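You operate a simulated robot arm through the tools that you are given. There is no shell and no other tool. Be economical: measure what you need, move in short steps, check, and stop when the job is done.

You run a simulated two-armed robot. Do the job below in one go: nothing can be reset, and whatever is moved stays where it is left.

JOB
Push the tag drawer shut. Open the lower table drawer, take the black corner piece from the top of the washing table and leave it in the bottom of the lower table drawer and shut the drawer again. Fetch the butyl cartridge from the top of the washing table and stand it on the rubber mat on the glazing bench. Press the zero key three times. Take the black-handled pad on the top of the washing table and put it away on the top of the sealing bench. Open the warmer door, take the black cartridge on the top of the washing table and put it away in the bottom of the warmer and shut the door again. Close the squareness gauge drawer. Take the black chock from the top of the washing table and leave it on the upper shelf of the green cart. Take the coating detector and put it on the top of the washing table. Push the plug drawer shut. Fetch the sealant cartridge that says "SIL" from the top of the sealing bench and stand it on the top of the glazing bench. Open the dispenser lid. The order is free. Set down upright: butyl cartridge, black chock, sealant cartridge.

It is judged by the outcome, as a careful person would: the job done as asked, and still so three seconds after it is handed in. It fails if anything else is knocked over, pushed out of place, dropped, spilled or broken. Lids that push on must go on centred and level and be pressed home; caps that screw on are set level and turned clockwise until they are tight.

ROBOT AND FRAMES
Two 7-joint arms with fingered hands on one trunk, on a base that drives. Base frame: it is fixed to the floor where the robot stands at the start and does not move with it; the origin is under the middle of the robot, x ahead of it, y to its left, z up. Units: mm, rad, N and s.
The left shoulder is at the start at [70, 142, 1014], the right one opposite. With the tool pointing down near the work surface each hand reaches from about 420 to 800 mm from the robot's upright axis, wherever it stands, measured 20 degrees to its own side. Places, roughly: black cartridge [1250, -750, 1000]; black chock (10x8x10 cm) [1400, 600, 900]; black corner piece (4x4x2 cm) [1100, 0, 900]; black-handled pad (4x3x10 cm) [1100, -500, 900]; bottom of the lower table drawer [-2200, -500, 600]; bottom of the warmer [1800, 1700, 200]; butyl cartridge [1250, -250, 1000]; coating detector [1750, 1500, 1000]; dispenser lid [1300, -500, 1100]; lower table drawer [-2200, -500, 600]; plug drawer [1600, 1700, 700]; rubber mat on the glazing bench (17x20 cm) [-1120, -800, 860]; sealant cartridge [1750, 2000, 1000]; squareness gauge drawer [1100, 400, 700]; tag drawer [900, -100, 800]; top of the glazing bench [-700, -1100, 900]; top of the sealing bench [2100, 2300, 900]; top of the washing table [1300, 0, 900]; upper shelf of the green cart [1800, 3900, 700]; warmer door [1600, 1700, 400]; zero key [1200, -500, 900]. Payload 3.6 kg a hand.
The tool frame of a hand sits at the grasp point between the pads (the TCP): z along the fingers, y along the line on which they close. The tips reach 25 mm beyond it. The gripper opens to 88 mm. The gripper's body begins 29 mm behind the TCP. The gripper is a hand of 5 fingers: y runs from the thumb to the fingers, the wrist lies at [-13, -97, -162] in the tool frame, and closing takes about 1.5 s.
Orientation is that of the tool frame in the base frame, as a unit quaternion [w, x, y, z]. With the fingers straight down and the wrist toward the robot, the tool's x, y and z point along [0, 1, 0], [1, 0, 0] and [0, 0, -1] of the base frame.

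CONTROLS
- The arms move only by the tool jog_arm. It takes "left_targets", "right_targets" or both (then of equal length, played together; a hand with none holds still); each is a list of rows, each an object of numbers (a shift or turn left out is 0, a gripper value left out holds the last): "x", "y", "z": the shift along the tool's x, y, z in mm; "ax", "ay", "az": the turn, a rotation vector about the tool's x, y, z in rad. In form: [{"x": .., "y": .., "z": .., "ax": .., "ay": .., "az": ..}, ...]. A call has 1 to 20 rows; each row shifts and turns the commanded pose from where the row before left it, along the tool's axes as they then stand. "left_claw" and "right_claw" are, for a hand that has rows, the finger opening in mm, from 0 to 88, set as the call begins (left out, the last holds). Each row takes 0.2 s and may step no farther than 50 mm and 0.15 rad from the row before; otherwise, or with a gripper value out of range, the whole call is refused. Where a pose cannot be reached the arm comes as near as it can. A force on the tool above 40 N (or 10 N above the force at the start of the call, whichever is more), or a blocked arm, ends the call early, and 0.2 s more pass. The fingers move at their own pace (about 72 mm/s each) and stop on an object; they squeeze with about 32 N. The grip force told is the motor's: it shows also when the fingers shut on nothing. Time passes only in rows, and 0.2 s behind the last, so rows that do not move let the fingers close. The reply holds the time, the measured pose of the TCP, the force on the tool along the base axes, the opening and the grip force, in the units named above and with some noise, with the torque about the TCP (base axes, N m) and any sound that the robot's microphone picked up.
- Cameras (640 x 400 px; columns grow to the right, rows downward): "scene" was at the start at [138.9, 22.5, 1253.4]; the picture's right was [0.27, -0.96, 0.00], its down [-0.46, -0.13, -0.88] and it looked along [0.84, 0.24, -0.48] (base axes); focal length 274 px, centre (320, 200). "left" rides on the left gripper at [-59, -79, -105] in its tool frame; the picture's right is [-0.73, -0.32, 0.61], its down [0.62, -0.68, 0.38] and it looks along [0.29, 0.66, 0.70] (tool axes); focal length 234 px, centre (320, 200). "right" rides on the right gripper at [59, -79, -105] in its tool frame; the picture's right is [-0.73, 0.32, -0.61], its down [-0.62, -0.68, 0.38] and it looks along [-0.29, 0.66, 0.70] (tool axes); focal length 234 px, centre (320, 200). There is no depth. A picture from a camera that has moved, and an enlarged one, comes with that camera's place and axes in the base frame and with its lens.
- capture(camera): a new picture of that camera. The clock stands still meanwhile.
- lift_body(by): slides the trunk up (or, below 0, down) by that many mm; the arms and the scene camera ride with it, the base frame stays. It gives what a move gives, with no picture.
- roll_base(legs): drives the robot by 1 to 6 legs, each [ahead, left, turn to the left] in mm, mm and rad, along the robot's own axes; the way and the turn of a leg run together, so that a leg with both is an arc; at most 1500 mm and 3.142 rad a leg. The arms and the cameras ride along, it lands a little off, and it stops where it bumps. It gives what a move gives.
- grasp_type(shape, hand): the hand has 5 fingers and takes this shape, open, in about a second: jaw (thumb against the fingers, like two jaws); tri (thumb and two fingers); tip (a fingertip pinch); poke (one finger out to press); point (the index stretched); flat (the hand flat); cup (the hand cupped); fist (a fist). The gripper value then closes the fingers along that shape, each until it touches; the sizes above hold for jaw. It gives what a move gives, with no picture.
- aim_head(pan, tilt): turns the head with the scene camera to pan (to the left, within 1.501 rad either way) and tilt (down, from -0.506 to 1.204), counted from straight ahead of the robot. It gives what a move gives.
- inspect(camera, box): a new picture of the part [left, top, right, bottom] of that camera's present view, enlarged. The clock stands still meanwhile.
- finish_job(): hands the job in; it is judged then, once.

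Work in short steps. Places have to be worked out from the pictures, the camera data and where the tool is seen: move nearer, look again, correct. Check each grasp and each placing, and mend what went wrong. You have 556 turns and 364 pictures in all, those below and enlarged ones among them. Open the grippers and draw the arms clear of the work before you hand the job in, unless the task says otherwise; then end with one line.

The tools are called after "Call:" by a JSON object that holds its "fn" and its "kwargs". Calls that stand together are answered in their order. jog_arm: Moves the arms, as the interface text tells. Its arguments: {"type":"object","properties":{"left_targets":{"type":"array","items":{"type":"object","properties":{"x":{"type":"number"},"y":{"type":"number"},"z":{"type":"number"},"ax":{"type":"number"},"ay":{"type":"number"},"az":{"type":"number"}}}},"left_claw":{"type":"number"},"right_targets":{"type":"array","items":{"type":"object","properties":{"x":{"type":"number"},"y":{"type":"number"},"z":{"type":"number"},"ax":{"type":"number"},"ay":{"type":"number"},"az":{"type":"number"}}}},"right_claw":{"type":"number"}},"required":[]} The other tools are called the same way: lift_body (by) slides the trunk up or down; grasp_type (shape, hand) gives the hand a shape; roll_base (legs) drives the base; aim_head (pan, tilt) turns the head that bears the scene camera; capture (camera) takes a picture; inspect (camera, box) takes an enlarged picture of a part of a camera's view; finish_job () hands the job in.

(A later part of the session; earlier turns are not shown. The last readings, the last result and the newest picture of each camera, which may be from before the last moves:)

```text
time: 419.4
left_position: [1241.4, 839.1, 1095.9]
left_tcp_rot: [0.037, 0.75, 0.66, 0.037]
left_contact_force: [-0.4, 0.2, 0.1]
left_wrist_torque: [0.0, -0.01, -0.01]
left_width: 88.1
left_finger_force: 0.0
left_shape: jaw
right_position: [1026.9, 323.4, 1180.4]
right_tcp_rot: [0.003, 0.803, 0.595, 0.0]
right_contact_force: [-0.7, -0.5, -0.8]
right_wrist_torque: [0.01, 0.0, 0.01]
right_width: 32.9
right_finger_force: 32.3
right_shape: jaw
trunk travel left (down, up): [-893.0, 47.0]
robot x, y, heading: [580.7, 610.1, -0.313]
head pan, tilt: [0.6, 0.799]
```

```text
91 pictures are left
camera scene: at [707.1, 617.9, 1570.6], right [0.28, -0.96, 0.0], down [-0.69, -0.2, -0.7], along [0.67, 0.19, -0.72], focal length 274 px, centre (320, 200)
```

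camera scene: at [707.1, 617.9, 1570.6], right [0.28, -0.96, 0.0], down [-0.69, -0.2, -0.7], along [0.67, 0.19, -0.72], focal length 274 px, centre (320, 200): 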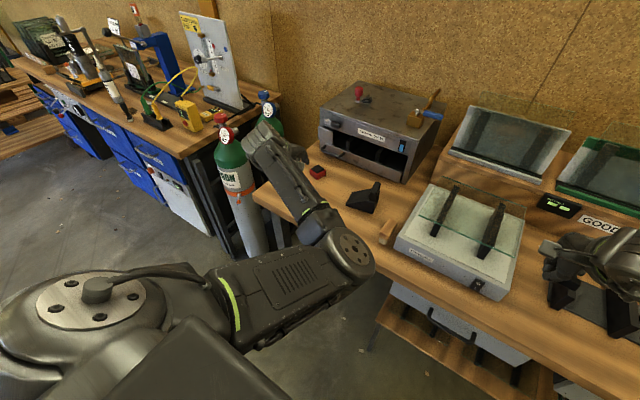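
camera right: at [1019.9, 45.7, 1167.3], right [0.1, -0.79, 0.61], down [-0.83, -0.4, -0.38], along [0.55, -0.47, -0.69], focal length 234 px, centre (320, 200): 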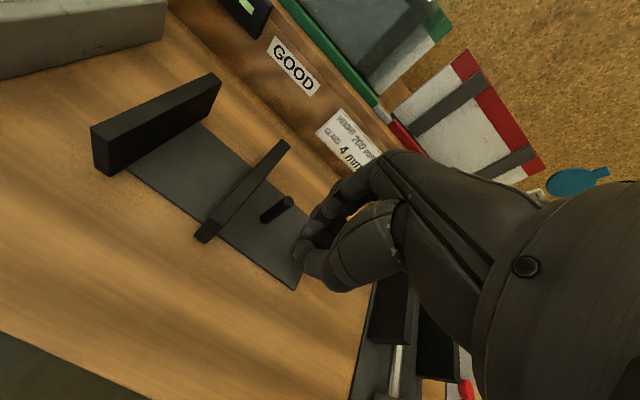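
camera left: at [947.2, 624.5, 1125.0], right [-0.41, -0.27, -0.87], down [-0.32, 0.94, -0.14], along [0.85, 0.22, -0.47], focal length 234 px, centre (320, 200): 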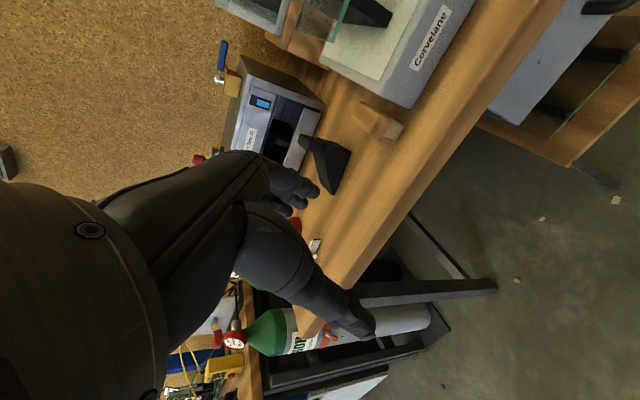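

The elbow has folded inward. I try raising and yawing the hand (wrist to the left) to swing the elbow outward.

Call:
{"fn": "jog_arm", "kwargs": {"left_targets": [{"z": -40}, {"z": -40}, {"z": -40}, {"z": -40}, {"az": 0.15}, {"az": 0.15}, {"az": 0.15}, {"az": 0.15}, {"az": 0.15}, {"az": 0.15}, {"az": 0.15}, {"az": 0.15}]}}

Call:
{"fn": "capture", "kwargs": {"camera": "scene"}}

```text
time: 422.0
left_position: [1225.3, 840.7, 1255.5]
left_tcp_rot: [0.01, 0.991, 0.12, 0.052]
left_contact_force: [-1.0, 0.3, -0.8]
left_wrist_torque: [-0.03, 0.02, 0.01]
left_width: 87.5
left_finger_force: 0.0
left_shape: jaw
right_position: [1027.9, 324.1, 1180.9]
right_tcp_rot: [0.003, 0.804, 0.595, -0.001]
right_contact_force: [0.4, -0.2, -0.1]
right_wrist_torque: [-0.02, 0.03, -0.05]
right_width: 32.9
right_finger_force: 32.1
right_shape: jaw
trunk travel left (down, up): [-893.0, 47.0]
robot x, y, heading: [584.4, 613.3, -0.316]
head pan, tilt: [0.6, 0.799]
```

```text
90 pictures are left
camera scene: at [707.4, 619.4, 1570.5], right [0.28, -0.96, 0.0], down [-0.69, -0.2, -0.7], along [0.67, 0.19, -0.72], focal length 274 px, centre (320, 200)
```

scene: 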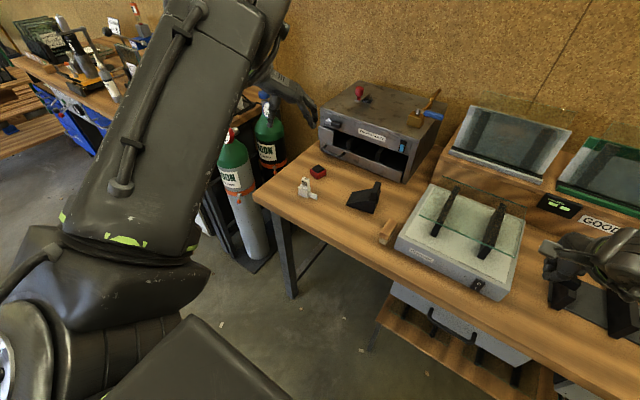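

The elbow has swung outward now. I zoom on the chock to plan the grasp.

Call:
{"fn": "inspect", "kwargs": {"camera": "scene", "box": [290, 150, 420, 260]}}

```text
3.64 times, centred on (355, 205) of scene
camera zoom: at [707.4, 619.4, 1570.5], right [0.28, -0.96, 0.0], down [-0.69, -0.2, -0.7], along [0.67, 0.19, -0.72], focal length 998 px, centre (193, 182)
```

zoom: 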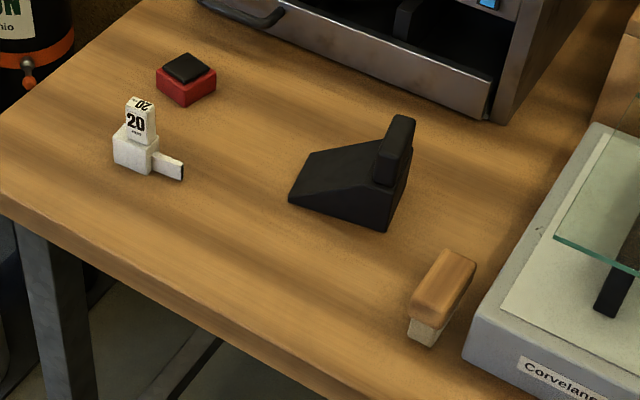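

The chock has an upright slab (~25 mm thick) at its right end: ideal to grip sideways at (1405,612), top z≈950. I drive 100 mm closer, yaw the hand, and move above it.

Call:
{"fn": "roll_base", "kwargs": {"legs": [[100, 0, 0]]}}

Call:
{"fn": "jog_arm", "kwargs": {"left_targets": [{"az": 0.14}, {"az": 0.14}, {"az": 0.14}, {"az": 0.13}, {"x": 28, "y": 32}, {"x": 28, "y": 32}, {"x": 28, "y": 32}, {"x": 28, "y": 32}, {"x": 28, "y": 32}]}}

Call:
{"fn": "capture", "kwargs": {"camera": "left"}}

Call:
{"fn": "capture", "kwargs": {"camera": "scene"}}

```text
time: 423.1
left_position: [1314.9, 811.4, 1258.4]
left_tcp_rot: [0.011, 0.991, 0.122, 0.054]
left_contact_force: [-0.7, 0.4, -0.3]
left_wrist_torque: [0.03, 0.01, -0.01]
left_width: 87.9
left_finger_force: 0.0
left_shape: jaw
right_position: [1117.3, 293.7, 1181.9]
right_tcp_rot: [0.004, 0.803, 0.596, 0.001]
right_contact_force: [-0.2, -0.2, -1.2]
right_wrist_torque: [-0.01, -0.02, 0.0]
right_width: 32.8
right_finger_force: 32.2
right_shape: jaw
trunk travel left (down, up): [-893.0, 47.0]
robot x, y, heading: [671.3, 584.1, -0.317]
head pan, tilt: [0.6, 0.799]
```

```text
time: 425.1
left_position: [1313.8, 638.3, 1217.4]
left_tcp_rot: [-0.007, 0.987, -0.149, 0.056]
left_contact_force: [0.9, -0.1, -0.6]
left_wrist_torque: [0.0, -0.02, -0.02]
left_width: 87.8
left_finger_force: 0.1
left_shape: jaw
left hand out of reach, approached as far as the arm can: row 3, 4, 5, 6, 7, 8, 9
right_position: [1119.9, 294.1, 1179.7]
right_tcp_rot: [0.002, 0.804, 0.595, 0.0]
right_contact_force: [-0.4, -0.2, -0.5]
right_wrist_torque: [0.03, -0.02, -0.01]
right_width: 33.1
right_finger_force: 32.3
right_shape: jaw
trunk travel left (down, up): [-893.0, 47.0]
robot x, y, heading: [674.3, 583.3, -0.317]
head pan, tilt: [0.6, 0.799]
```

```text
88 pictures are left
camera left: at [1268.6, 729.9, 1317.7], right [-0.53, 0.52, -0.67], down [0.84, 0.47, -0.29], along [0.16, -0.72, -0.68], focal length 234 px, centre (320, 200)
```

left: 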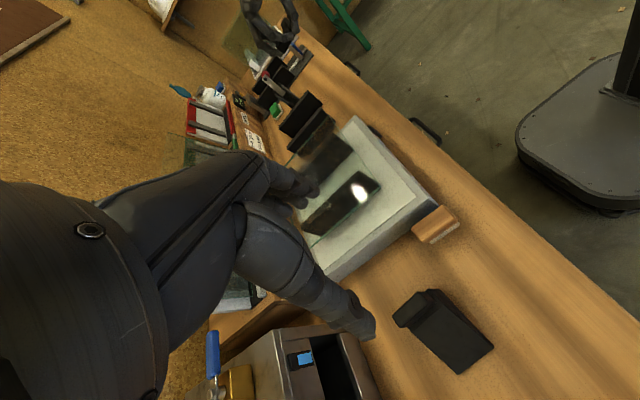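

```text
87 pictures are left
camera scene: at [801.3, 588.0, 1570.5], right [0.28, -0.96, 0.0], down [-0.69, -0.2, -0.7], along [0.67, 0.2, -0.72], focal length 274 px, centre (320, 200)
```

scene: 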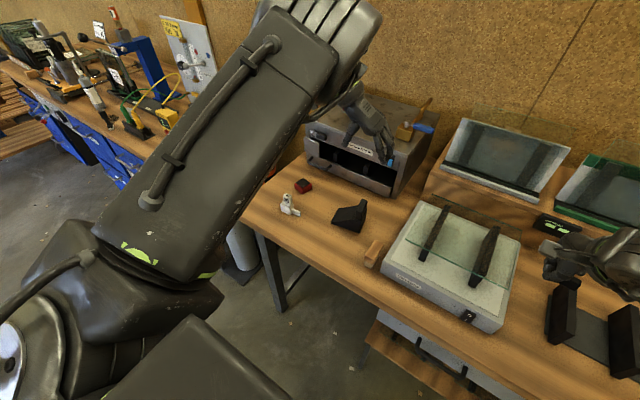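

Orientation is right; I bring the hand over the slab by moving the base 70 mm forward and 23 mm left, then descend.

Call:
{"fn": "roll_base", "kwargs": {"legs": [[71, 23, 0]]}}

Call:
{"fn": "jog_arm", "kwargs": {"left_targets": [{"z": 40}, {"z": 40}, {"z": 40}, {"z": 40}]}}

Call:
{"fn": "capture", "kwargs": {"camera": "left"}}

```text
time: 426.1
left_position: [1379.1, 635.4, 1224.1]
left_tcp_rot: [-0.008, 0.987, -0.151, 0.059]
left_contact_force: [-0.1, 0.5, 0.2]
left_wrist_torque: [0.01, -0.05, 0.01]
left_width: 87.8
left_finger_force: 0.0
left_shape: jaw
right_position: [1187.2, 292.5, 1183.4]
right_tcp_rot: [0.004, 0.804, 0.595, 0.003]
right_contact_force: [-0.1, 0.5, 0.5]
right_wrist_torque: [0.0, -0.01, -0.03]
right_width: 32.9
right_finger_force: 31.8
right_shape: jaw
trunk travel left (down, up): [-893.0, 47.0]
robot x, y, heading: [747.8, 584.8, -0.318]
head pan, tilt: [0.6, 0.799]
```

```text
time: 427.1
left_position: [1406.0, 636.3, 1059.8]
left_tcp_rot: [-0.007, 0.987, -0.15, 0.056]
left_contact_force: [1.0, -0.5, 0.0]
left_wrist_torque: [0.0, -0.03, 0.05]
left_width: 87.7
left_finger_force: 0.0
left_shape: jaw
right_position: [1196.1, 293.5, 1180.0]
right_tcp_rot: [0.002, 0.804, 0.595, 0.0]
right_contact_force: [0.7, 0.4, -0.1]
right_wrist_torque: [-0.02, 0.04, -0.04]
right_width: 33.1
right_finger_force: 32.1
right_shape: jaw
trunk travel left (down, up): [-893.0, 47.0]
robot x, y, heading: [749.1, 579.6, -0.317]
head pan, tilt: [0.6, 0.799]
```

```text
86 pictures are left
camera left: at [1362.3, 729.3, 1158.3], right [-0.53, 0.52, -0.67], down [0.84, 0.46, -0.29], along [0.16, -0.72, -0.68], focal length 234 px, centre (320, 200)
```

left: 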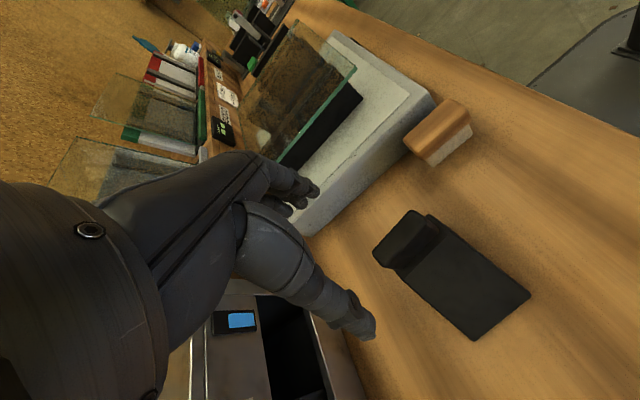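

Slab top at (1385,626). I correct position and tilt and descend to just above it.

Call:
{"fn": "jog_arm", "kwargs": {"left_targets": [{"x": -17, "y": 16}, {"ay": -0.109}, {"z": 35}, {"z": 35}]}}

Call:
{"fn": "capture", "kwargs": {"camera": "left"}}

```text
time: 428.1
left_position: [1384.6, 627.5, 985.1]
left_tcp_rot: [-0.015, 0.989, -0.15, 0.002]
left_contact_force: [-0.4, 0.0, 0.3]
left_wrist_torque: [0.02, -0.03, -0.03]
left_width: 88.0
left_finger_force: 0.1
left_shape: jaw
right_position: [1194.5, 292.3, 1178.5]
right_tcp_rot: [0.002, 0.804, 0.595, -0.001]
right_contact_force: [-0.2, -0.2, -0.3]
right_wrist_torque: [-0.01, 0.03, 0.02]
right_width: 33.1
right_finger_force: 32.5
right_shape: jaw
trunk travel left (down, up): [-893.0, 47.0]
robot x, y, heading: [747.8, 584.6, -0.319]
head pan, tilt: [0.6, 0.799]
```

```text
85 pictures are left
camera left: at [1350.4, 717.2, 1091.9], right [-0.59, 0.54, -0.6], down [0.8, 0.48, -0.36], along [0.09, -0.69, -0.72], focal length 234 px, centre (320, 200)
```

left: 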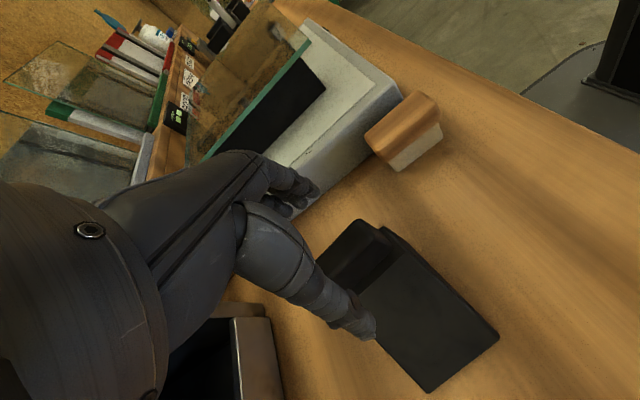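

I shift (x −7, y −9), descend to z≈932 and close.

Call:
{"fn": "jog_arm", "kwargs": {"left_targets": [{"x": -7, "y": -9}, {"z": 20}, {"z": 20}, {"z": 12}]}}

Call:
{"fn": "jog_arm", "kwargs": {"left_targets": [{}, {}, {}, {}, {}, {}, {}], "left_claw": 0}}

Call:
{"fn": "capture", "kwargs": {"camera": "left"}}

```text
time: 429.1
left_position: [1381.4, 639.9, 934.8]
left_tcp_rot: [-0.015, 0.989, -0.149, 0.003]
left_contact_force: [0.4, -0.4, -0.3]
left_wrist_torque: [-0.01, 0.01, 0.0]
left_width: 87.5
left_finger_force: 0.0
left_shape: jaw
right_position: [1193.3, 292.6, 1179.4]
right_tcp_rot: [0.002, 0.804, 0.595, 0.0]
right_contact_force: [0.4, -0.2, 0.5]
right_wrist_torque: [0.01, 0.01, 0.02]
right_width: 32.7
right_finger_force: 31.7
right_shape: jaw
trunk travel left (down, up): [-893.0, 47.0]
robot x, y, heading: [744.1, 579.7, -0.319]
head pan, tilt: [0.6, 0.799]
```

```text
time: 430.7
left_position: [1379.7, 640.0, 938.1]
left_tcp_rot: [-0.015, 0.989, -0.15, 0.004]
left_contact_force: [8.0, 1.9, 31.0]
left_wrist_torque: [0.15, -0.22, 0.19]
left_width: 21.5
left_finger_force: 32.1
left_shape: jaw
right_position: [1190.8, 291.6, 1181.2]
right_tcp_rot: [0.003, 0.803, 0.595, 0.001]
right_contact_force: [-0.2, -0.4, -0.1]
right_wrist_torque: [0.0, -0.03, -0.03]
right_width: 32.9
right_finger_force: 32.0
right_shape: jaw
trunk travel left (down, up): [-893.0, 47.0]
robot x, y, heading: [745.4, 583.7, -0.318]
head pan, tilt: [0.6, 0.799]
```

```text
84 pictures are left
camera left: at [1345.3, 729.4, 1045.0], right [-0.59, 0.54, -0.6], down [0.8, 0.48, -0.36], along [0.09, -0.69, -0.71], focal length 234 px, centre (320, 200)
```

left: 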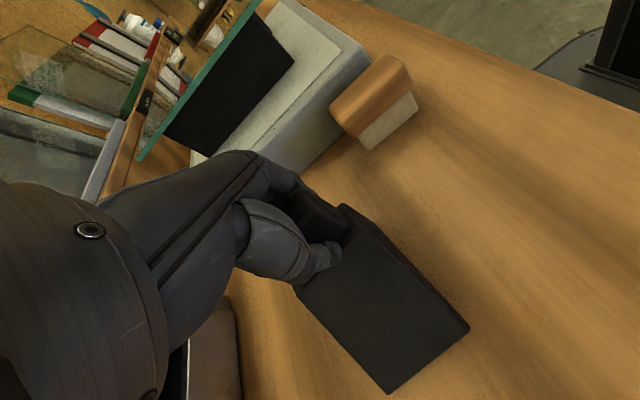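

Slab gripped (21.5 mm). I lift and check.

Call:
{"fn": "jog_arm", "kwargs": {"left_targets": [{"z": -15}, {"z": -40}, {"z": -40}, {"z": -40}, {"z": -40}]}}

Call:
{"fn": "capture", "kwargs": {"camera": "left"}}

Call:
{"fn": "capture", "kwargs": {"camera": "scene"}}

```text
time: 431.9
left_position: [1378.4, 633.0, 1109.7]
left_tcp_rot: [-0.015, 0.989, -0.15, 0.003]
left_contact_force: [0.4, 0.3, -4.1]
left_wrist_torque: [0.0, 0.06, 0.01]
left_width: 21.1
left_finger_force: 32.2
left_shape: jaw
right_position: [1192.8, 292.7, 1181.7]
right_tcp_rot: [0.002, 0.804, 0.595, 0.0]
right_contact_force: [-1.4, -0.1, -0.4]
right_wrist_torque: [-0.02, 0.0, 0.02]
right_width: 32.7
right_finger_force: 31.9
right_shape: jaw
trunk travel left (down, up): [-893.0, 47.0]
robot x, y, heading: [745.3, 587.1, -0.316]
head pan, tilt: [0.6, 0.799]
```

```text
83 pictures are left
camera left: at [1345.1, 722.7, 1216.1], right [-0.59, 0.54, -0.6], down [0.8, 0.48, -0.36], along [0.09, -0.69, -0.72], focal length 234 px, centre (320, 200)
```

left: 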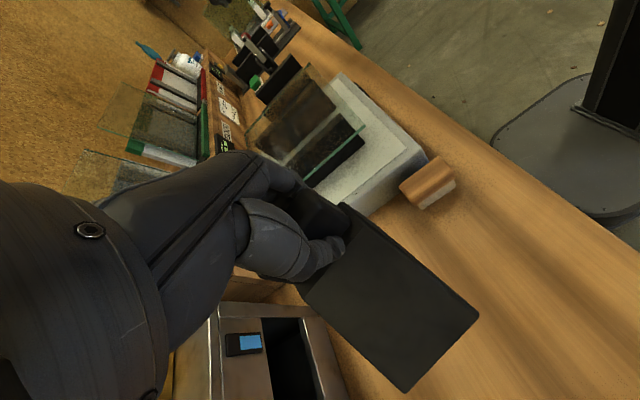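

```text
82 pictures are left
camera scene: at [873.2, 587.5, 1570.6], right [0.28, -0.96, 0.0], down [-0.69, -0.2, -0.7], along [0.67, 0.19, -0.72], focal length 274 px, centre (320, 200)
```

scene: 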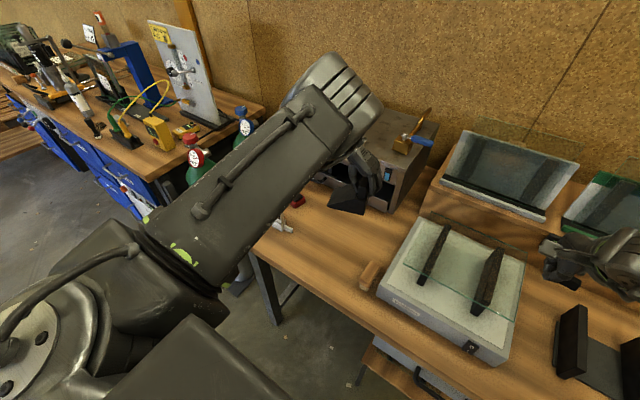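

The chock is held well. Now to the open drawer with the corner piece: I back off, turn right, and drive over.

Call:
{"fn": "roll_base", "kwargs": {"legs": [[-550, 0, 0], [0, 0, -1.584], [380, -860, 0], [380, -860, 0]]}}

Call:
{"fn": "aim_head", "kwargs": {"pan": -0.3, "tilt": 0.65}}

Call:
{"fn": "capture", "kwargs": {"camera": "scene"}}

```text
time: 447.8
left_position: [-1566.3, -58.7, 1107.4]
left_tcp_rot: [0.008, -0.588, 0.809, -0.012]
left_contact_force: [-0.2, 0.1, -3.8]
left_wrist_torque: [-0.02, 0.06, -0.02]
left_width: 21.0
left_finger_force: 31.8
left_shape: jaw
right_position: [-1903.5, 131.8, 1180.1]
right_tcp_rot: [0.0, 0.988, -0.154, -0.003]
right_contact_force: [-0.8, 0.7, 0.1]
right_wrist_torque: [-0.01, 0.04, -0.01]
right_width: 32.7
right_finger_force: 31.6
right_shape: jaw
trunk travel left (down, up): [-893.0, 47.0]
robot x, y, heading: [-1608.6, 572.6, -1.903]
head pan, tilt: [0.6, 0.799]
```

```text
time: 449.0
left_position: [-1565.7, -59.8, 1108.8]
left_tcp_rot: [0.008, -0.587, 0.809, -0.012]
left_contact_force: [0.6, 0.3, -3.2]
left_wrist_torque: [0.04, 0.05, -0.01]
left_width: 20.7
left_finger_force: 32.5
left_shape: jaw
right_position: [-1904.6, 131.2, 1179.1]
right_tcp_rot: [0.0, 0.988, -0.154, -0.002]
right_contact_force: [-0.5, 0.2, 0.1]
right_wrist_torque: [0.0, -0.02, 0.0]
right_width: 32.7
right_finger_force: 31.9
right_shape: jaw
trunk travel left (down, up): [-893.0, 47.0]
robot x, y, heading: [-1606.5, 577.9, -1.9]
head pan, tilt: [-0.3, 0.649]
```

```text
81 pictures are left
camera scene: at [-1674.5, 452.9, 1583.1], right [-0.81, 0.59, 0.0], down [0.36, 0.49, -0.8], along [-0.47, -0.64, -0.61], focal length 274 px, centre (320, 200)
```

scene: 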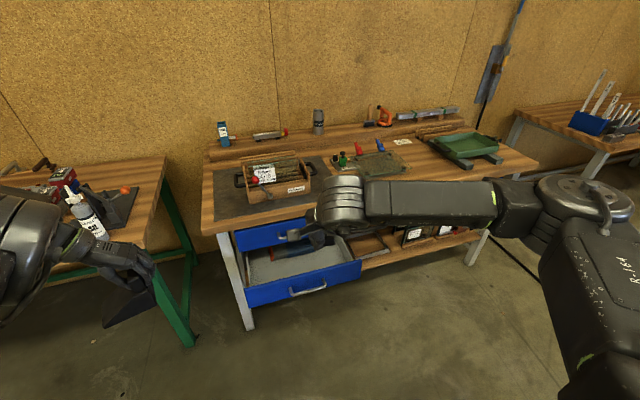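

I lower the trunk 400 and drive 240 mm forward to bring the right hand near the open drawer.

Call:
{"fn": "lift_body", "kwargs": {"by": -400}}

Call:
{"fn": "roll_base", "kwargs": {"legs": [[240, -5, 0]]}}

Call:
{"fn": "jog_arm", "kwargs": {"right_targets": [{"y": 35, "x": -2}, {"y": 35, "x": -2}, {"y": 35, "x": -2}]}}

Call:
{"fn": "capture", "kwargs": {"camera": "right"}}

Call:
{"fn": "capture", "kwargs": {"camera": "scene"}}

```text
time: 452.8
left_position: [-1567.4, -59.1, 708.8]
left_tcp_rot: [0.009, -0.588, 0.809, -0.011]
left_contact_force: [-0.5, 0.5, -4.1]
left_wrist_torque: [0.04, 0.05, -0.02]
left_width: 21.2
left_finger_force: 32.3
left_shape: jaw
right_position: [-1904.4, 131.2, 779.2]
right_tcp_rot: [0.001, 0.988, -0.154, -0.002]
right_contact_force: [0.2, -0.3, 0.4]
right_wrist_torque: [0.01, 0.01, -0.02]
right_width: 32.8
right_finger_force: 32.0
right_shape: jaw
trunk travel left (down, up): [-493.0, 447.0]
robot x, y, heading: [-1604.5, 575.1, -1.901]
head pan, tilt: [-0.3, 0.649]
```

```text
time: 454.6
left_position: [-1654.4, -288.9, 708.4]
left_tcp_rot: [0.009, -0.585, 0.811, -0.011]
left_contact_force: [0.8, 0.0, -2.9]
left_wrist_torque: [0.04, 0.05, 0.01]
left_width: 20.8
left_finger_force: 32.0
left_shape: jaw
right_position: [-1991.7, -95.6, 779.3]
right_tcp_rot: [0.001, 0.988, -0.157, -0.002]
right_contact_force: [0.2, -0.1, 0.4]
right_wrist_torque: [-0.06, 0.02, 0.01]
right_width: 32.9
right_finger_force: 32.4
right_shape: jaw
trunk travel left (down, up): [-493.0, 447.0]
robot x, y, heading: [-1696.2, 347.8, -1.909]
head pan, tilt: [-0.3, 0.649]
```

```text
time: 455.4
left_position: [-1653.9, -287.4, 708.3]
left_tcp_rot: [0.009, -0.585, 0.811, -0.012]
left_contact_force: [-0.7, -0.6, -3.9]
left_wrist_torque: [0.03, 0.01, -0.03]
left_width: 21.0
left_finger_force: 32.6
left_shape: jaw
right_position: [-2031.3, -193.9, 778.1]
right_tcp_rot: [0.001, 0.988, -0.157, -0.001]
right_contact_force: [0.4, -0.8, -0.2]
right_wrist_torque: [-0.02, -0.01, 0.02]
right_width: 33.0
right_finger_force: 32.3
right_shape: jaw
trunk travel left (down, up): [-493.0, 447.0]
robot x, y, heading: [-1695.5, 344.8, -1.907]
head pan, tilt: [-0.3, 0.649]
```

```text
80 pictures are left
camera right: at [-1948.9, -136.5, 882.9], right [-0.79, -0.08, 0.61], down [-0.38, 0.84, -0.38], along [-0.48, -0.53, -0.69], focal length 234 px, centre (320, 200)
```

right: 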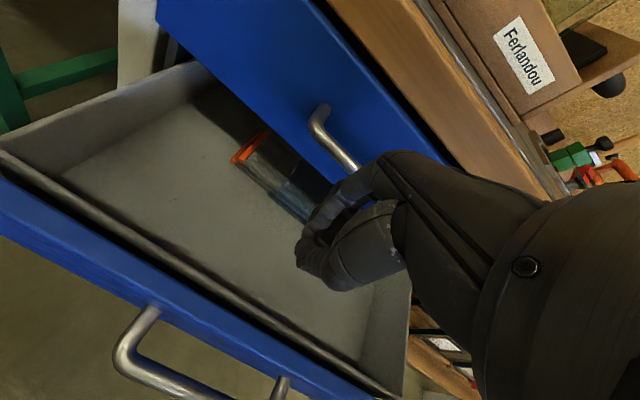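

```text
79 pictures are left
camera scene: at [-1759.7, 225.2, 1183.0], right [-0.8, 0.59, 0.0], down [0.36, 0.49, -0.8], along [-0.47, -0.64, -0.61], focal length 274 px, centre (320, 200)
```

scene: 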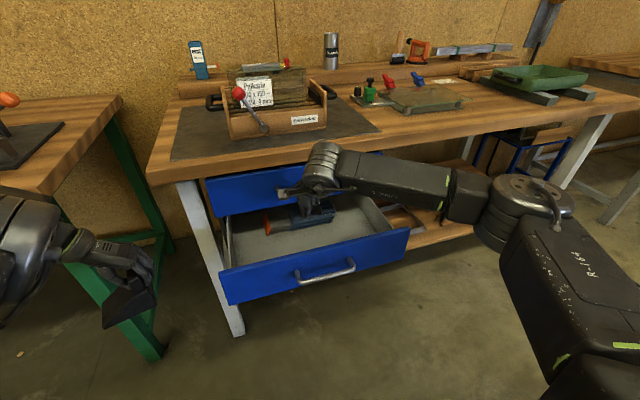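

Directly beneath the hand is free drawer floor. I lower the piece.

Call:
{"fn": "jog_arm", "kwargs": {"right_targets": [{"z": 35}, {"z": 35}, {"z": 30}, {"z": 15}]}}

Call:
{"fn": "jog_arm", "kwargs": {"right_targets": [{"z": 6}, {"z": 6}, {"z": 6}]}}

Call:
{"fn": "capture", "kwargs": {"camera": "right"}}

```text
time: 456.4
left_position: [-1653.7, -286.1, 709.0]
left_tcp_rot: [0.009, -0.585, 0.811, -0.012]
left_contact_force: [0.1, 0.2, -3.4]
left_wrist_torque: [0.02, 0.03, 0.01]
left_width: 20.9
left_finger_force: 32.3
left_shape: jaw
right_position: [-2027.9, -193.9, 664.2]
right_tcp_rot: [0.002, 0.988, -0.157, -0.002]
right_contact_force: [-1.2, -0.1, 0.0]
right_wrist_torque: [0.02, 0.03, -0.01]
right_width: 32.9
right_finger_force: 32.1
right_shape: jaw
trunk travel left (down, up): [-493.0, 447.0]
robot x, y, heading: [-1692.5, 346.0, -1.908]
head pan, tilt: [-0.3, 0.649]
```

```text
time: 457.2
left_position: [-1654.6, -287.3, 708.1]
left_tcp_rot: [0.009, -0.586, 0.81, -0.012]
left_contact_force: [0.2, -0.3, -3.2]
left_wrist_torque: [0.0, 0.04, 0.01]
left_width: 20.6
left_finger_force: 31.5
left_shape: jaw
right_position: [-2028.8, -192.7, 645.4]
right_tcp_rot: [0.0, 0.988, -0.157, -0.002]
right_contact_force: [0.4, -1.3, -0.2]
right_wrist_torque: [0.03, -0.01, 0.01]
right_width: 32.7
right_finger_force: 31.9
right_shape: jaw
trunk travel left (down, up): [-493.0, 447.0]
robot x, y, heading: [-1692.6, 342.7, -1.913]
head pan, tilt: [-0.3, 0.649]
```

```text
78 pictures are left
camera right: at [-1947.1, -136.8, 751.2], right [-0.79, -0.08, 0.61], down [-0.38, 0.84, -0.38], along [-0.48, -0.54, -0.69], focal length 234 px, centre (320, 200)
```

right: 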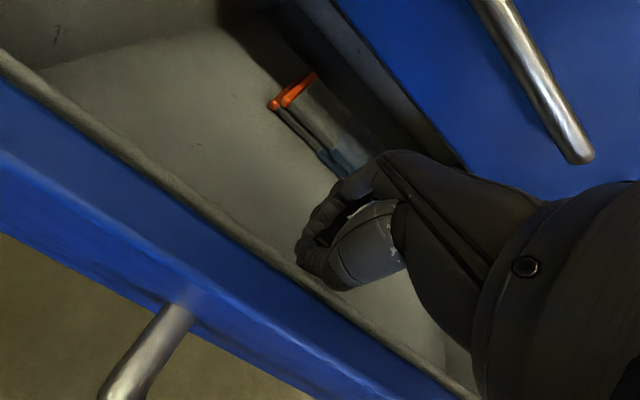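

Call:
{"fn": "jog_arm", "kwargs": {"right_targets": [{"z": 6}, {"z": 5}, {"z": 5}]}}

Call:
{"fn": "jog_arm", "kwargs": {"right_targets": [{"z": 5}, {"z": 5}, {"z": 4}]}}

Call:
{"fn": "capture", "kwargs": {"camera": "right"}}

```text
time: 458.0
left_position: [-1654.8, -287.1, 707.6]
left_tcp_rot: [0.009, -0.586, 0.81, -0.011]
left_contact_force: [0.0, 0.0, -3.5]
left_wrist_torque: [0.02, 0.02, 0.03]
left_width: 20.8
left_finger_force: 32.7
left_shape: jaw
right_position: [-2031.2, -193.5, 631.6]
right_tcp_rot: [0.0, 0.987, -0.158, -0.001]
right_contact_force: [1.1, -0.1, -1.2]
right_wrist_torque: [0.03, -0.01, 0.0]
right_width: 33.0
right_finger_force: 32.8
right_shape: jaw
trunk travel left (down, up): [-493.0, 447.0]
robot x, y, heading: [-1693.4, 346.6, -1.907]
head pan, tilt: [-0.3, 0.649]
```

```text
time: 458.8
left_position: [-1653.6, -286.3, 708.6]
left_tcp_rot: [0.009, -0.586, 0.81, -0.012]
left_contact_force: [0.0, -1.2, -3.5]
left_wrist_torque: [0.02, 0.02, 0.01]
left_width: 21.0
left_finger_force: 32.3
left_shape: jaw
right_position: [-2030.7, -193.3, 616.8]
right_tcp_rot: [0.001, 0.987, -0.158, -0.001]
right_contact_force: [-0.8, -0.4, 0.6]
right_wrist_torque: [0.01, -0.02, 0.0]
right_width: 33.0
right_finger_force: 31.6
right_shape: jaw
trunk travel left (down, up): [-493.0, 447.0]
robot x, y, heading: [-1696.1, 347.1, -1.911]
head pan, tilt: [-0.3, 0.649]
```

```text
77 pictures are left
camera right: at [-1947.8, -136.5, 721.6], right [-0.79, -0.08, 0.61], down [-0.38, 0.84, -0.38], along [-0.48, -0.54, -0.69], focal length 234 px, centre (320, 200)
```

right: 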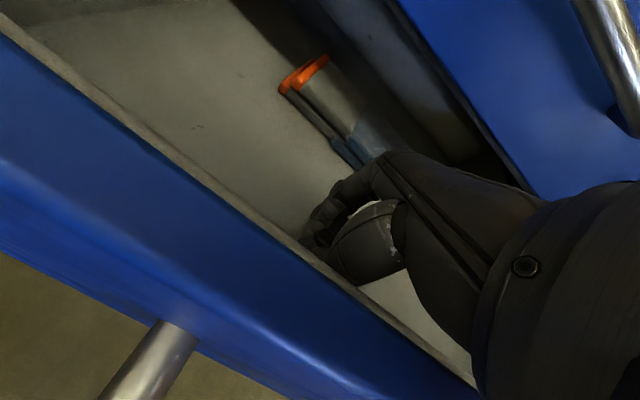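

Call:
{"fn": "jog_arm", "kwargs": {"right_targets": [{"y": 10}, {"z": 5}, {"z": 5}, {"z": 4}]}}

Call:
{"fn": "jog_arm", "kwargs": {"right_targets": [{"z": 4}, {"z": 4}, {"z": 4}]}}

Call:
{"fn": "jog_arm", "kwargs": {"right_targets": [{"z": 4}, {"z": 4}, {"z": 4}]}}

```text
time: 460.0
left_position: [-1654.2, -286.7, 709.9]
left_tcp_rot: [0.008, -0.585, 0.811, -0.012]
left_contact_force: [0.2, -0.2, -3.9]
left_wrist_torque: [0.03, 0.03, 0.01]
left_width: 20.8
left_finger_force: 32.2
left_shape: jaw
right_position: [-2034.8, -205.5, 610.6]
right_tcp_rot: [0.008, 0.987, -0.158, -0.001]
right_contact_force: [-4.3, -1.8, 27.5]
right_wrist_torque: [1.99, -0.57, 0.25]
right_width: 33.0
right_finger_force: 31.7
right_shape: jaw
trunk travel left (down, up): [-493.0, 447.0]
robot x, y, heading: [-1693.0, 345.5, -1.908]
head pan, tilt: [-0.3, 0.649]
stopped in row 4 (right hand): the force on the tool passed its limit at 42 N (the readings are from after the stop); the commanded pose is now the measured one
```

```text
time: 460.4
left_position: [-1653.8, -286.6, 708.4]
left_tcp_rot: [0.009, -0.585, 0.811, -0.011]
left_contact_force: [-0.5, -0.7, -3.6]
left_wrist_torque: [0.02, 0.05, 0.01]
left_width: 20.9
left_finger_force: 32.3
left_shape: jaw
right_position: [-2035.2, -208.0, 610.6]
right_tcp_rot: [0.011, 0.987, -0.157, -0.001]
right_contact_force: [-1.3, -1.2, 26.6]
right_wrist_torque: [2.06, -0.4, 0.13]
right_width: 32.8
right_finger_force: 32.3
right_shape: jaw
trunk travel left (down, up): [-493.0, 447.0]
robot x, y, heading: [-1696.8, 347.1, -1.909]
head pan, tilt: [-0.3, 0.649]
stopped in row 1 (right hand): the force on the tool passed its limit at 44 N (the readings are from after the stop); the commanded pose is now the measured one
```

```text
time: 460.8
left_position: [-1655.0, -286.1, 709.2]
left_tcp_rot: [0.008, -0.585, 0.811, -0.011]
left_contact_force: [-0.1, 0.4, -4.4]
left_wrist_torque: [0.03, 0.01, -0.01]
left_width: 20.8
left_finger_force: 32.2
left_shape: jaw
right_position: [-2035.9, -208.2, 611.5]
right_tcp_rot: [0.014, 0.987, -0.158, 0.0]
right_contact_force: [-1.9, -1.6, 28.5]
right_wrist_torque: [2.13, -0.43, 0.11]
right_width: 33.2
right_finger_force: 32.4
right_shape: jaw
trunk travel left (down, up): [-493.0, 447.0]
robot x, y, heading: [-1694.6, 343.6, -1.912]
head pan, tilt: [-0.3, 0.649]
stopped in row 2 (right hand): the force on the tool passed its limit at 45 N (the readings are from after the stop); the commanded pose is now the measured one
```

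The hand's rear touches the drawer front. I look at how close the piece is to the floor.

Call:
{"fn": "inspect", "kwargs": {"camera": "right", "box": [220, 150, 420, 300]}}

```text
2.67 times, centred on (320, 225) of right
camera zoom: at [-1952.6, -149.7, 714.2], right [-0.79, -0.06, 0.61], down [-0.38, 0.83, -0.41], along [-0.48, -0.55, -0.68], focal length 624 px, centre (320, 133)
```

zoom: 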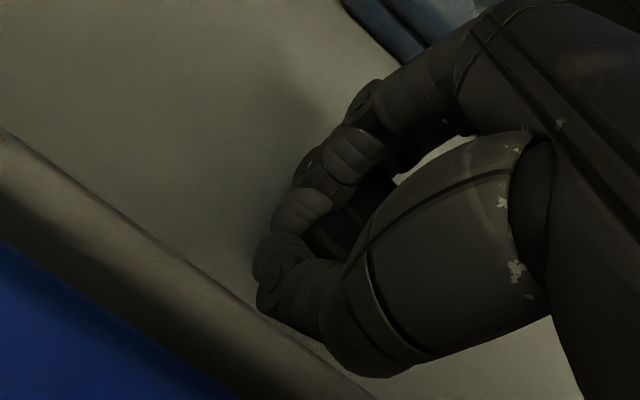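

I raise a little, tilt the hand 0.2 rad to lift its rear, and lower again.

Call:
{"fn": "jog_arm", "kwargs": {"right_targets": [{"z": -12}, {"ax": 0.1}, {"ax": 0.1}, {"z": 6}, {"z": 5}, {"z": 5}, {"z": 4}, {"z": 4}]}}

Call:
{"fn": "capture", "kwargs": {"camera": "right"}}

```text
time: 462.5
left_position: [-1654.1, -285.9, 709.2]
left_tcp_rot: [0.008, -0.583, 0.812, -0.012]
left_contact_force: [0.4, -0.3, -4.4]
left_wrist_torque: [0.0, 0.07, -0.02]
left_width: 21.0
left_finger_force: 31.9
left_shape: jaw
right_position: [-2034.6, -206.5, 607.4]
right_tcp_rot: [-0.08, 0.984, -0.158, 0.016]
right_contact_force: [-2.6, 1.1, 30.4]
right_wrist_torque: [-0.81, 0.61, -0.02]
right_width: 31.4
right_finger_force: 31.9
right_shape: jaw
trunk travel left (down, up): [-493.0, 447.0]
robot x, y, heading: [-1693.5, 340.1, -1.913]
head pan, tilt: [-0.3, 0.649]
stopped in row 8 (right hand): the force on the tool passed its limit at 43 N (the readings are from after the stop); the commanded pose is now the measured one
```

```text
75 pictures are left
camera right: at [-1958.3, -168.1, 723.3], right [-0.82, -0.17, 0.54], down [-0.36, 0.89, -0.27], along [-0.44, -0.42, -0.79], focal length 234 px, centre (320, 200)
```

right: 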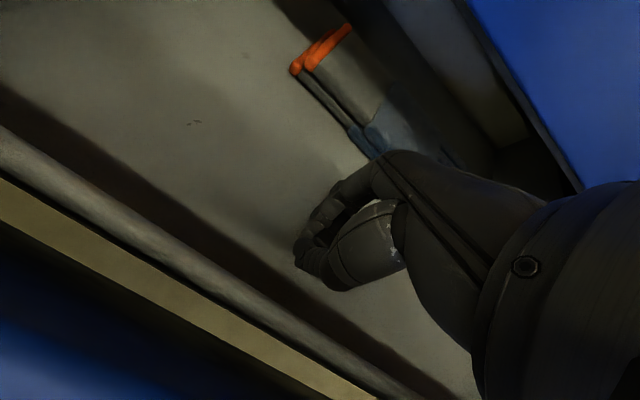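

The contact is now under the fingers: on the drawer floor. I open and rise.

Call:
{"fn": "jog_arm", "kwargs": {"right_targets": [{"z": -2}, {}, {}], "right_claw": 55}}

Call:
{"fn": "jog_arm", "kwargs": {"right_targets": [{"z": -15}, {"ax": -0.1, "z": -20}, {"ax": -0.1, "z": -30}, {"z": -40}, {"z": -40}]}}

Call:
{"fn": "capture", "kwargs": {"camera": "right"}}

```text
time: 463.3
left_position: [-1655.4, -284.2, 710.7]
left_tcp_rot: [0.007, -0.584, 0.812, -0.013]
left_contact_force: [-0.8, 0.0, -3.6]
left_wrist_torque: [0.05, 0.07, -0.01]
left_width: 21.0
left_finger_force: 32.0
left_shape: jaw
right_position: [-2034.2, -206.3, 606.6]
right_tcp_rot: [-0.082, 0.984, -0.159, 0.015]
right_contact_force: [-6.3, 2.1, 27.5]
right_wrist_torque: [-0.5, 0.39, -0.11]
right_width: 49.4
right_finger_force: 0.1
right_shape: jaw
trunk travel left (down, up): [-493.0, 447.0]
robot x, y, heading: [-1690.3, 345.1, -1.908]
head pan, tilt: [-0.3, 0.649]
```

```text
time: 464.5
left_position: [-1654.8, -286.5, 707.3]
left_tcp_rot: [0.009, -0.585, 0.811, -0.012]
left_contact_force: [-0.6, 0.1, -2.3]
left_wrist_torque: [0.05, 0.07, 0.02]
left_width: 20.9
left_finger_force: 32.0
left_shape: jaw
right_position: [-2037.7, -211.6, 749.1]
right_tcp_rot: [0.013, 0.987, -0.158, -0.001]
right_contact_force: [-0.3, -0.1, 0.4]
right_wrist_torque: [0.0, 0.0, -0.01]
right_width: 54.8
right_finger_force: 0.2
right_shape: jaw
trunk travel left (down, up): [-493.0, 447.0]
robot x, y, heading: [-1693.5, 344.0, -1.911]
head pan, tilt: [-0.3, 0.649]
```

```text
74 pictures are left
camera right: at [-1954.9, -151.9, 851.0], right [-0.79, -0.06, 0.61], down [-0.38, 0.83, -0.4], along [-0.49, -0.55, -0.68], focal length 234 px, centre (320, 200)
```

right: 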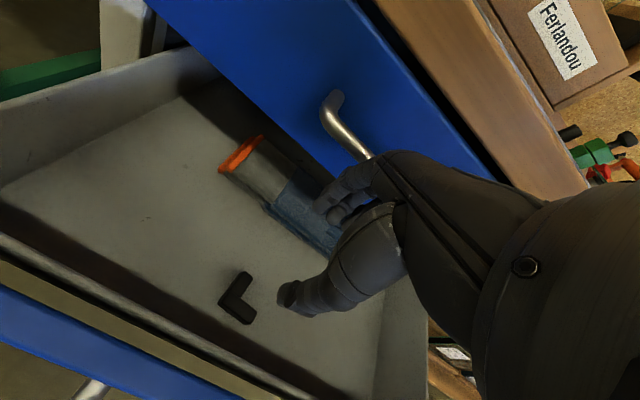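

The corner piece lies flat in the drawer. I take the hand up and back, close it, and lower it before the handle.

Call:
{"fn": "jog_arm", "kwargs": {"right_targets": [{"z": -40}, {"y": -45, "x": -6}, {"y": -45, "x": -6}, {"y": -45, "x": -6}, {"y": -45, "x": -6}, {"z": 45}, {"z": 45}, {"z": 45}, {"z": 12}], "right_claw": 0}}

Call:
{"fn": "capture", "kwargs": {"camera": "right"}}

```text
time: 466.5
left_position: [-1655.5, -286.5, 707.6]
left_tcp_rot: [0.009, -0.584, 0.811, -0.013]
left_contact_force: [-0.4, 0.2, -3.4]
left_wrist_torque: [0.02, 0.07, 0.0]
left_width: 21.1
left_finger_force: 32.1
left_shape: jaw
right_position: [-2004.3, -34.3, 633.6]
right_tcp_rot: [0.014, 0.987, -0.158, 0.0]
right_contact_force: [-0.4, -0.1, -0.3]
right_wrist_torque: [0.02, -0.01, -0.03]
right_width: 0.0
right_finger_force: 31.9
right_shape: jaw
trunk travel left (down, up): [-493.0, 447.0]
robot x, y, heading: [-1693.8, 344.7, -1.909]
head pan, tilt: [-0.3, 0.649]
```

```text
73 pictures are left
camera right: at [-1921.1, 23.7, 736.9], right [-0.79, -0.06, 0.61], down [-0.38, 0.83, -0.4], along [-0.48, -0.55, -0.68], focal length 234 px, centre (320, 200)
```

right: 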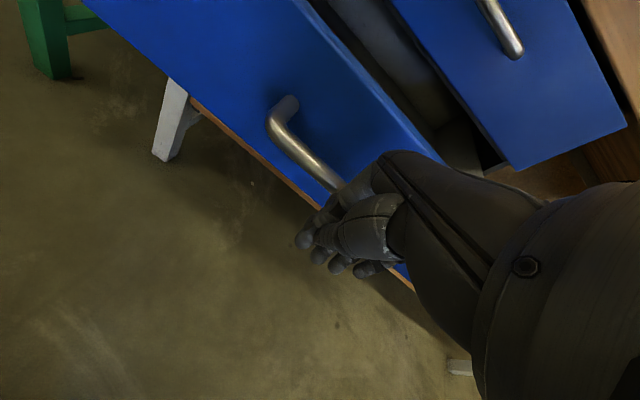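

I push the drawer shut.

Call:
{"fn": "jog_arm", "kwargs": {"right_targets": [{"x": 20, "y": 10}, {"y": 25}, {"y": 25}, {"y": 25}, {"y": 25}, {"y": 25}, {"y": 25}, {"y": 20}]}}

Call:
{"fn": "jog_arm", "kwargs": {"right_targets": [{"y": 10}, {"y": 10}, {"y": 8}, {"y": 8}, {"y": 8}]}}

Call:
{"fn": "capture", "kwargs": {"camera": "right"}}

```text
time: 468.3
left_position: [-1655.0, -286.5, 708.6]
left_tcp_rot: [0.009, -0.585, 0.811, -0.011]
left_contact_force: [0.5, 0.1, -3.8]
left_wrist_torque: [0.04, 0.03, 0.01]
left_width: 20.8
left_finger_force: 31.8
left_shape: jaw
right_position: [-2041.8, -214.8, 639.2]
right_tcp_rot: [0.015, 0.987, -0.159, -0.001]
right_contact_force: [-0.1, 0.1, 0.2]
right_wrist_torque: [0.0, 0.03, 0.02]
right_width: 0.0
right_finger_force: 31.9
right_shape: jaw
trunk travel left (down, up): [-493.0, 447.0]
robot x, y, heading: [-1696.0, 342.7, -1.91]
head pan, tilt: [-0.3, 0.649]
```

```text
time: 469.5
left_position: [-1655.3, -287.7, 708.3]
left_tcp_rot: [0.009, -0.585, 0.811, -0.011]
left_contact_force: [0.5, -1.0, -3.2]
left_wrist_torque: [0.03, 0.05, -0.02]
left_width: 20.9
left_finger_force: 31.5
left_shape: jaw
right_position: [-2055.8, -255.5, 641.4]
right_tcp_rot: [0.015, 0.987, -0.158, -0.001]
right_contact_force: [-0.2, -0.9, -0.3]
right_wrist_torque: [-0.02, -0.01, -0.04]
right_width: 0.0
right_finger_force: 32.1
right_shape: jaw
trunk travel left (down, up): [-493.0, 447.0]
robot x, y, heading: [-1689.6, 347.5, -1.908]
head pan, tilt: [-0.3, 0.649]
```

```text
72 pictures are left
camera right: at [-1972.6, -197.1, 743.9], right [-0.79, -0.06, 0.61], down [-0.38, 0.83, -0.4], along [-0.48, -0.55, -0.68], focal length 234 px, centre (320, 200)
```

right: 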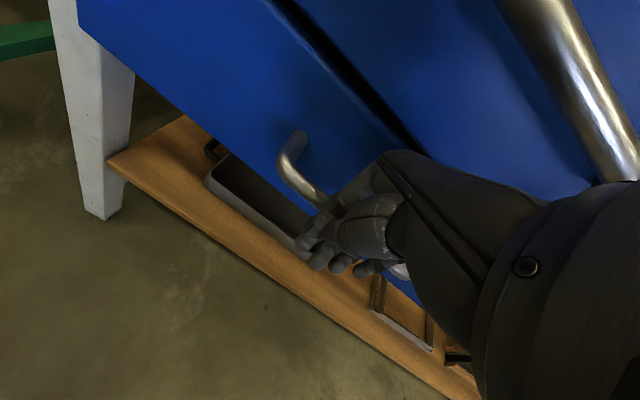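

Call:
{"fn": "jog_arm", "kwargs": {"right_targets": [{"y": 8}, {"y": 8}, {"y": 8}, {"y": 6}, {"y": 6}]}}

Call:
{"fn": "capture", "kwargs": {"camera": "right"}}

```text
time: 470.3
left_position: [-1654.5, -283.0, 710.4]
left_tcp_rot: [0.007, -0.584, 0.812, -0.013]
left_contact_force: [-0.4, 0.2, -3.3]
left_wrist_torque: [0.02, 0.06, -0.02]
left_width: 20.8
left_finger_force: 32.4
left_shape: jaw
right_position: [-2058.6, -269.4, 641.2]
right_tcp_rot: [0.01, 0.987, -0.158, 0.0]
right_contact_force: [10.4, 31.4, 5.1]
right_wrist_torque: [0.36, -0.06, -0.09]
right_width: 0.4
right_finger_force: 31.8
right_shape: jaw
trunk travel left (down, up): [-493.0, 447.0]
robot x, y, heading: [-1694.1, 346.0, -1.908]
head pan, tilt: [-0.3, 0.649]
stopped in row 3 (right hand): the force on the tool passed its limit at 43 N (the readings are from after the stop); the commanded pose is now the measured one
```

```text
71 pictures are left
camera right: at [-1976.5, -210.5, 745.1], right [-0.79, -0.07, 0.61], down [-0.38, 0.83, -0.4], along [-0.48, -0.55, -0.68], focal length 234 px, centre (320, 200)
```

right: 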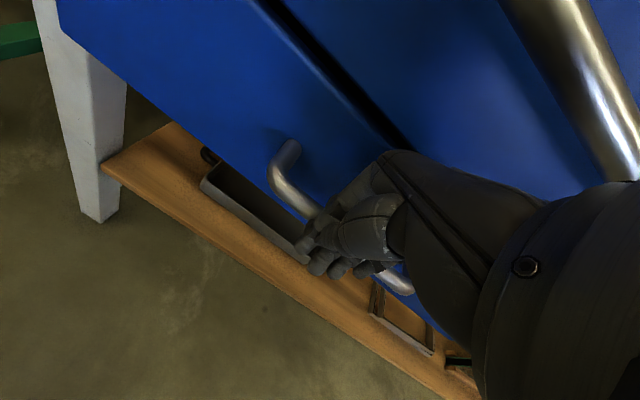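

I retract the hand and check the drawer faces.

Call:
{"fn": "jog_arm", "kwargs": {"right_targets": [{"y": -40}, {"y": -45}, {"y": -45}, {"y": -45}]}}

Call:
{"fn": "roll_base", "kwargs": {"legs": [[-250, 0, 0]]}}

Call:
{"fn": "inspect", "kwargs": {"camera": "scene", "box": [170, 120, 450, 320]}}

```text
time: 471.3
left_position: [-1655.5, -285.8, 708.6]
left_tcp_rot: [0.009, -0.584, 0.811, -0.013]
left_contact_force: [0.0, 0.4, -3.0]
left_wrist_torque: [0.03, 0.01, 0.01]
left_width: 20.8
left_finger_force: 32.0
left_shape: jaw
right_position: [-2006.0, -105.3, 634.0]
right_tcp_rot: [0.012, 0.987, -0.161, 0.0]
right_contact_force: [0.3, -0.4, 0.7]
right_wrist_torque: [-0.01, 0.04, 0.0]
right_width: 0.0
right_finger_force: 32.4
right_shape: jaw
trunk travel left (down, up): [-493.0, 447.0]
robot x, y, heading: [-1690.9, 343.2, -1.909]
head pan, tilt: [-0.3, 0.649]
```

```text
time: 473.1
left_position: [-1573.1, -54.9, 708.8]
left_tcp_rot: [0.009, -0.583, 0.812, -0.013]
left_contact_force: [0.6, 0.0, -3.2]
left_wrist_torque: [0.0, 0.08, 0.0]
left_width: 20.8
left_finger_force: 32.2
left_shape: jaw
right_position: [-1923.9, 125.1, 634.9]
right_tcp_rot: [0.01, 0.987, -0.16, 0.0]
right_contact_force: [0.6, -0.3, 0.0]
right_wrist_torque: [-0.02, -0.01, -0.01]
right_width: 0.0
right_finger_force: 31.8
right_shape: jaw
trunk travel left (down, up): [-493.0, 447.0]
robot x, y, heading: [-1607.1, 579.9, -1.908]
head pan, tilt: [-0.3, 0.649]
```

```text
2.00 times, centred on (310, 220) of scene
camera zoom: at [-1678.2, 458.9, 1183.2], right [-0.8, 0.6, 0.0], down [0.36, 0.48, -0.8], along [-0.48, -0.64, -0.6], focal length 549 px, centre (340, 160)
```

zoom: 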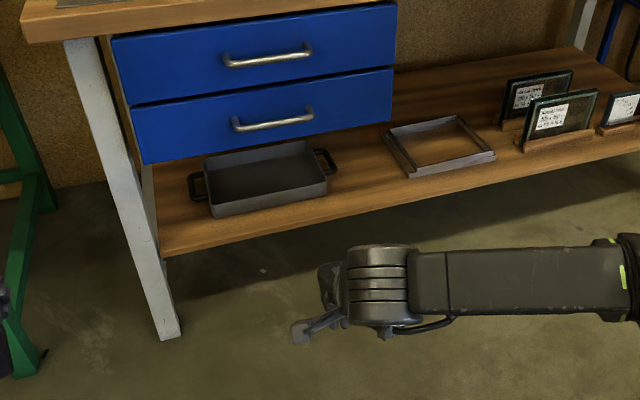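

The lower drawer is shut flush. Now the chock to the green cart: I raise the trunk and drive back across, past the sealing bench.

Call:
{"fn": "lift_body", "kwargs": {"by": 400}}

Call:
{"fn": "roll_base", "kwargs": {"legs": [[-380, 860, 0], [-380, 860, 0], [0, 0, 1.59], [0, 900, 0], [0, 850, 0]]}}

Call:
{"fn": "aim_head", "kwargs": {"pan": 0.9, "tilt": 0.45}}

Call:
{"fn": "capture", "kwargs": {"camera": "scene"}}

```text
time: 476.9
left_position: [-1575.7, -54.9, 1108.5]
left_tcp_rot: [0.01, -0.584, 0.812, -0.012]
left_contact_force: [0.1, -0.7, -3.3]
left_wrist_torque: [0.03, 0.02, -0.03]
left_width: 21.1
left_finger_force: 32.3
left_shape: jaw
right_position: [-1925.3, 124.2, 1033.9]
right_tcp_rot: [0.011, 0.987, -0.16, 0.0]
right_contact_force: [0.1, 0.1, 0.3]
right_wrist_torque: [0.0, 0.04, -0.01]
right_width: 0.0
right_finger_force: 32.1
right_shape: jaw
trunk travel left (down, up): [-893.0, 47.0]
robot x, y, heading: [-1609.5, 582.6, -1.91]
head pan, tilt: [-0.3, 0.649]
```

```text
time: 498.6
left_position: [1463.6, 2401.6, 1109.4]
left_tcp_rot: [-0.016, 0.988, -0.153, 0.002]
left_contact_force: [0.1, 0.0, -4.2]
left_wrist_torque: [-0.04, 0.04, 0.0]
left_width: 21.1
left_finger_force: 32.0
left_shape: jaw
right_position: [1289.0, 2048.9, 1034.5]
right_tcp_rot: [0.007, 0.806, 0.592, 0.008]
right_contact_force: [0.1, -1.2, 0.6]
right_wrist_torque: [0.0, -0.06, 0.02]
right_width: 0.2
right_finger_force: 31.5
right_shape: jaw
trunk travel left (down, up): [-893.0, 47.0]
robot x, y, heading: [832.5, 2359.8, -0.321]
head pan, tilt: [-0.3, 0.649]
```

```text
time: 500.0
left_position: [1464.0, 2402.3, 1107.5]
left_tcp_rot: [-0.016, 0.988, -0.153, 0.002]
left_contact_force: [0.1, -0.2, -4.1]
left_wrist_torque: [-0.04, 0.02, -0.06]
left_width: 20.7
left_finger_force: 32.0
left_shape: jaw
right_position: [1289.8, 2049.5, 1033.5]
right_tcp_rot: [0.008, 0.806, 0.592, 0.008]
right_contact_force: [0.1, -0.9, 0.3]
right_wrist_torque: [-0.01, 0.01, 0.0]
right_width: 0.4
right_finger_force: 32.1
right_shape: jaw
trunk travel left (down, up): [-893.0, 47.0]
robot x, y, heading: [830.6, 2354.3, -0.326]
head pan, tilt: [0.901, 0.45]
```

```text
69 pictures are left
camera scene: at [958.2, 2387.6, 1600.9], right [0.54, -0.84, 0.0], down [-0.37, -0.24, -0.9], along [0.75, 0.49, -0.44], focal length 274 px, centre (320, 200)
```

scene: 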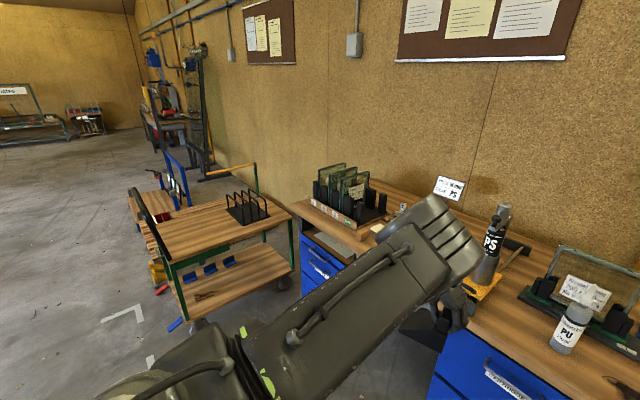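

The cart's upper shelf is ahead-left, free at the middle. I turn left by 1.226 rad and drive toward it.

Call:
{"fn": "roll_base", "kwargs": {"legs": [[0, 0, 1.226], [700, -60, 0]]}}

Call:
{"fn": "aim_head", "kwargs": {"pan": 0.1, "tilt": 0.7}}

Call:
{"fn": "capture", "kwargs": {"camera": "scene"}}

```text
time: 506.8
left_position: [1479.9, 3461.4, 1109.0]
left_tcp_rot: [-0.014, 0.897, 0.442, -0.007]
left_contact_force: [-0.5, 0.9, -3.8]
left_wrist_torque: [-0.04, -0.03, -0.01]
left_width: 20.7
left_finger_force: 31.9
left_shape: jaw
right_position: [1752.3, 3177.8, 1035.1]
right_tcp_rot: [0.002, 0.32, 0.947, 0.01]
right_contact_force: [-0.3, -0.4, -0.7]
right_wrist_torque: [-0.01, 0.0, 0.0]
right_width: 0.0
right_finger_force: 32.1
right_shape: jaw
trunk travel left (down, up): [-893.0, 47.0]
robot x, y, heading: [1308.3, 2851.7, 0.9]
head pan, tilt: [0.901, 0.45]
```

```text
time: 507.9
left_position: [1479.1, 3462.1, 1107.2]
left_tcp_rot: [-0.014, 0.897, 0.442, -0.007]
left_contact_force: [0.4, 0.3, -3.8]
left_wrist_torque: [-0.06, -0.02, 0.01]
left_width: 20.9
left_finger_force: 31.8
left_shape: jaw
right_position: [1752.1, 3179.1, 1035.2]
right_tcp_rot: [0.002, 0.32, 0.947, 0.011]
right_contact_force: [0.5, 0.0, -0.6]
right_wrist_torque: [0.02, -0.03, 0.0]
right_width: 0.1
right_finger_force: 31.7
right_shape: jaw
trunk travel left (down, up): [-893.0, 47.0]
robot x, y, heading: [1307.0, 2854.1, 0.9]
head pan, tilt: [0.099, 0.7]
```

```text
68 pictures are left
camera scene: at [1386.7, 2961.8, 1578.8], right [0.84, -0.54, 0.0], down [-0.35, -0.54, -0.76], along [0.41, 0.64, -0.64], focal length 274 px, centre (320, 200)
```

scene: 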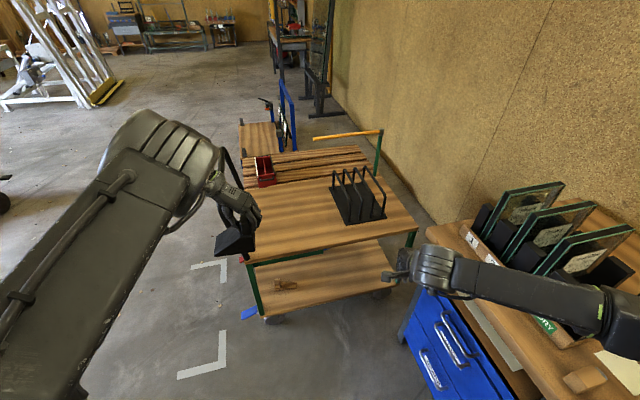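

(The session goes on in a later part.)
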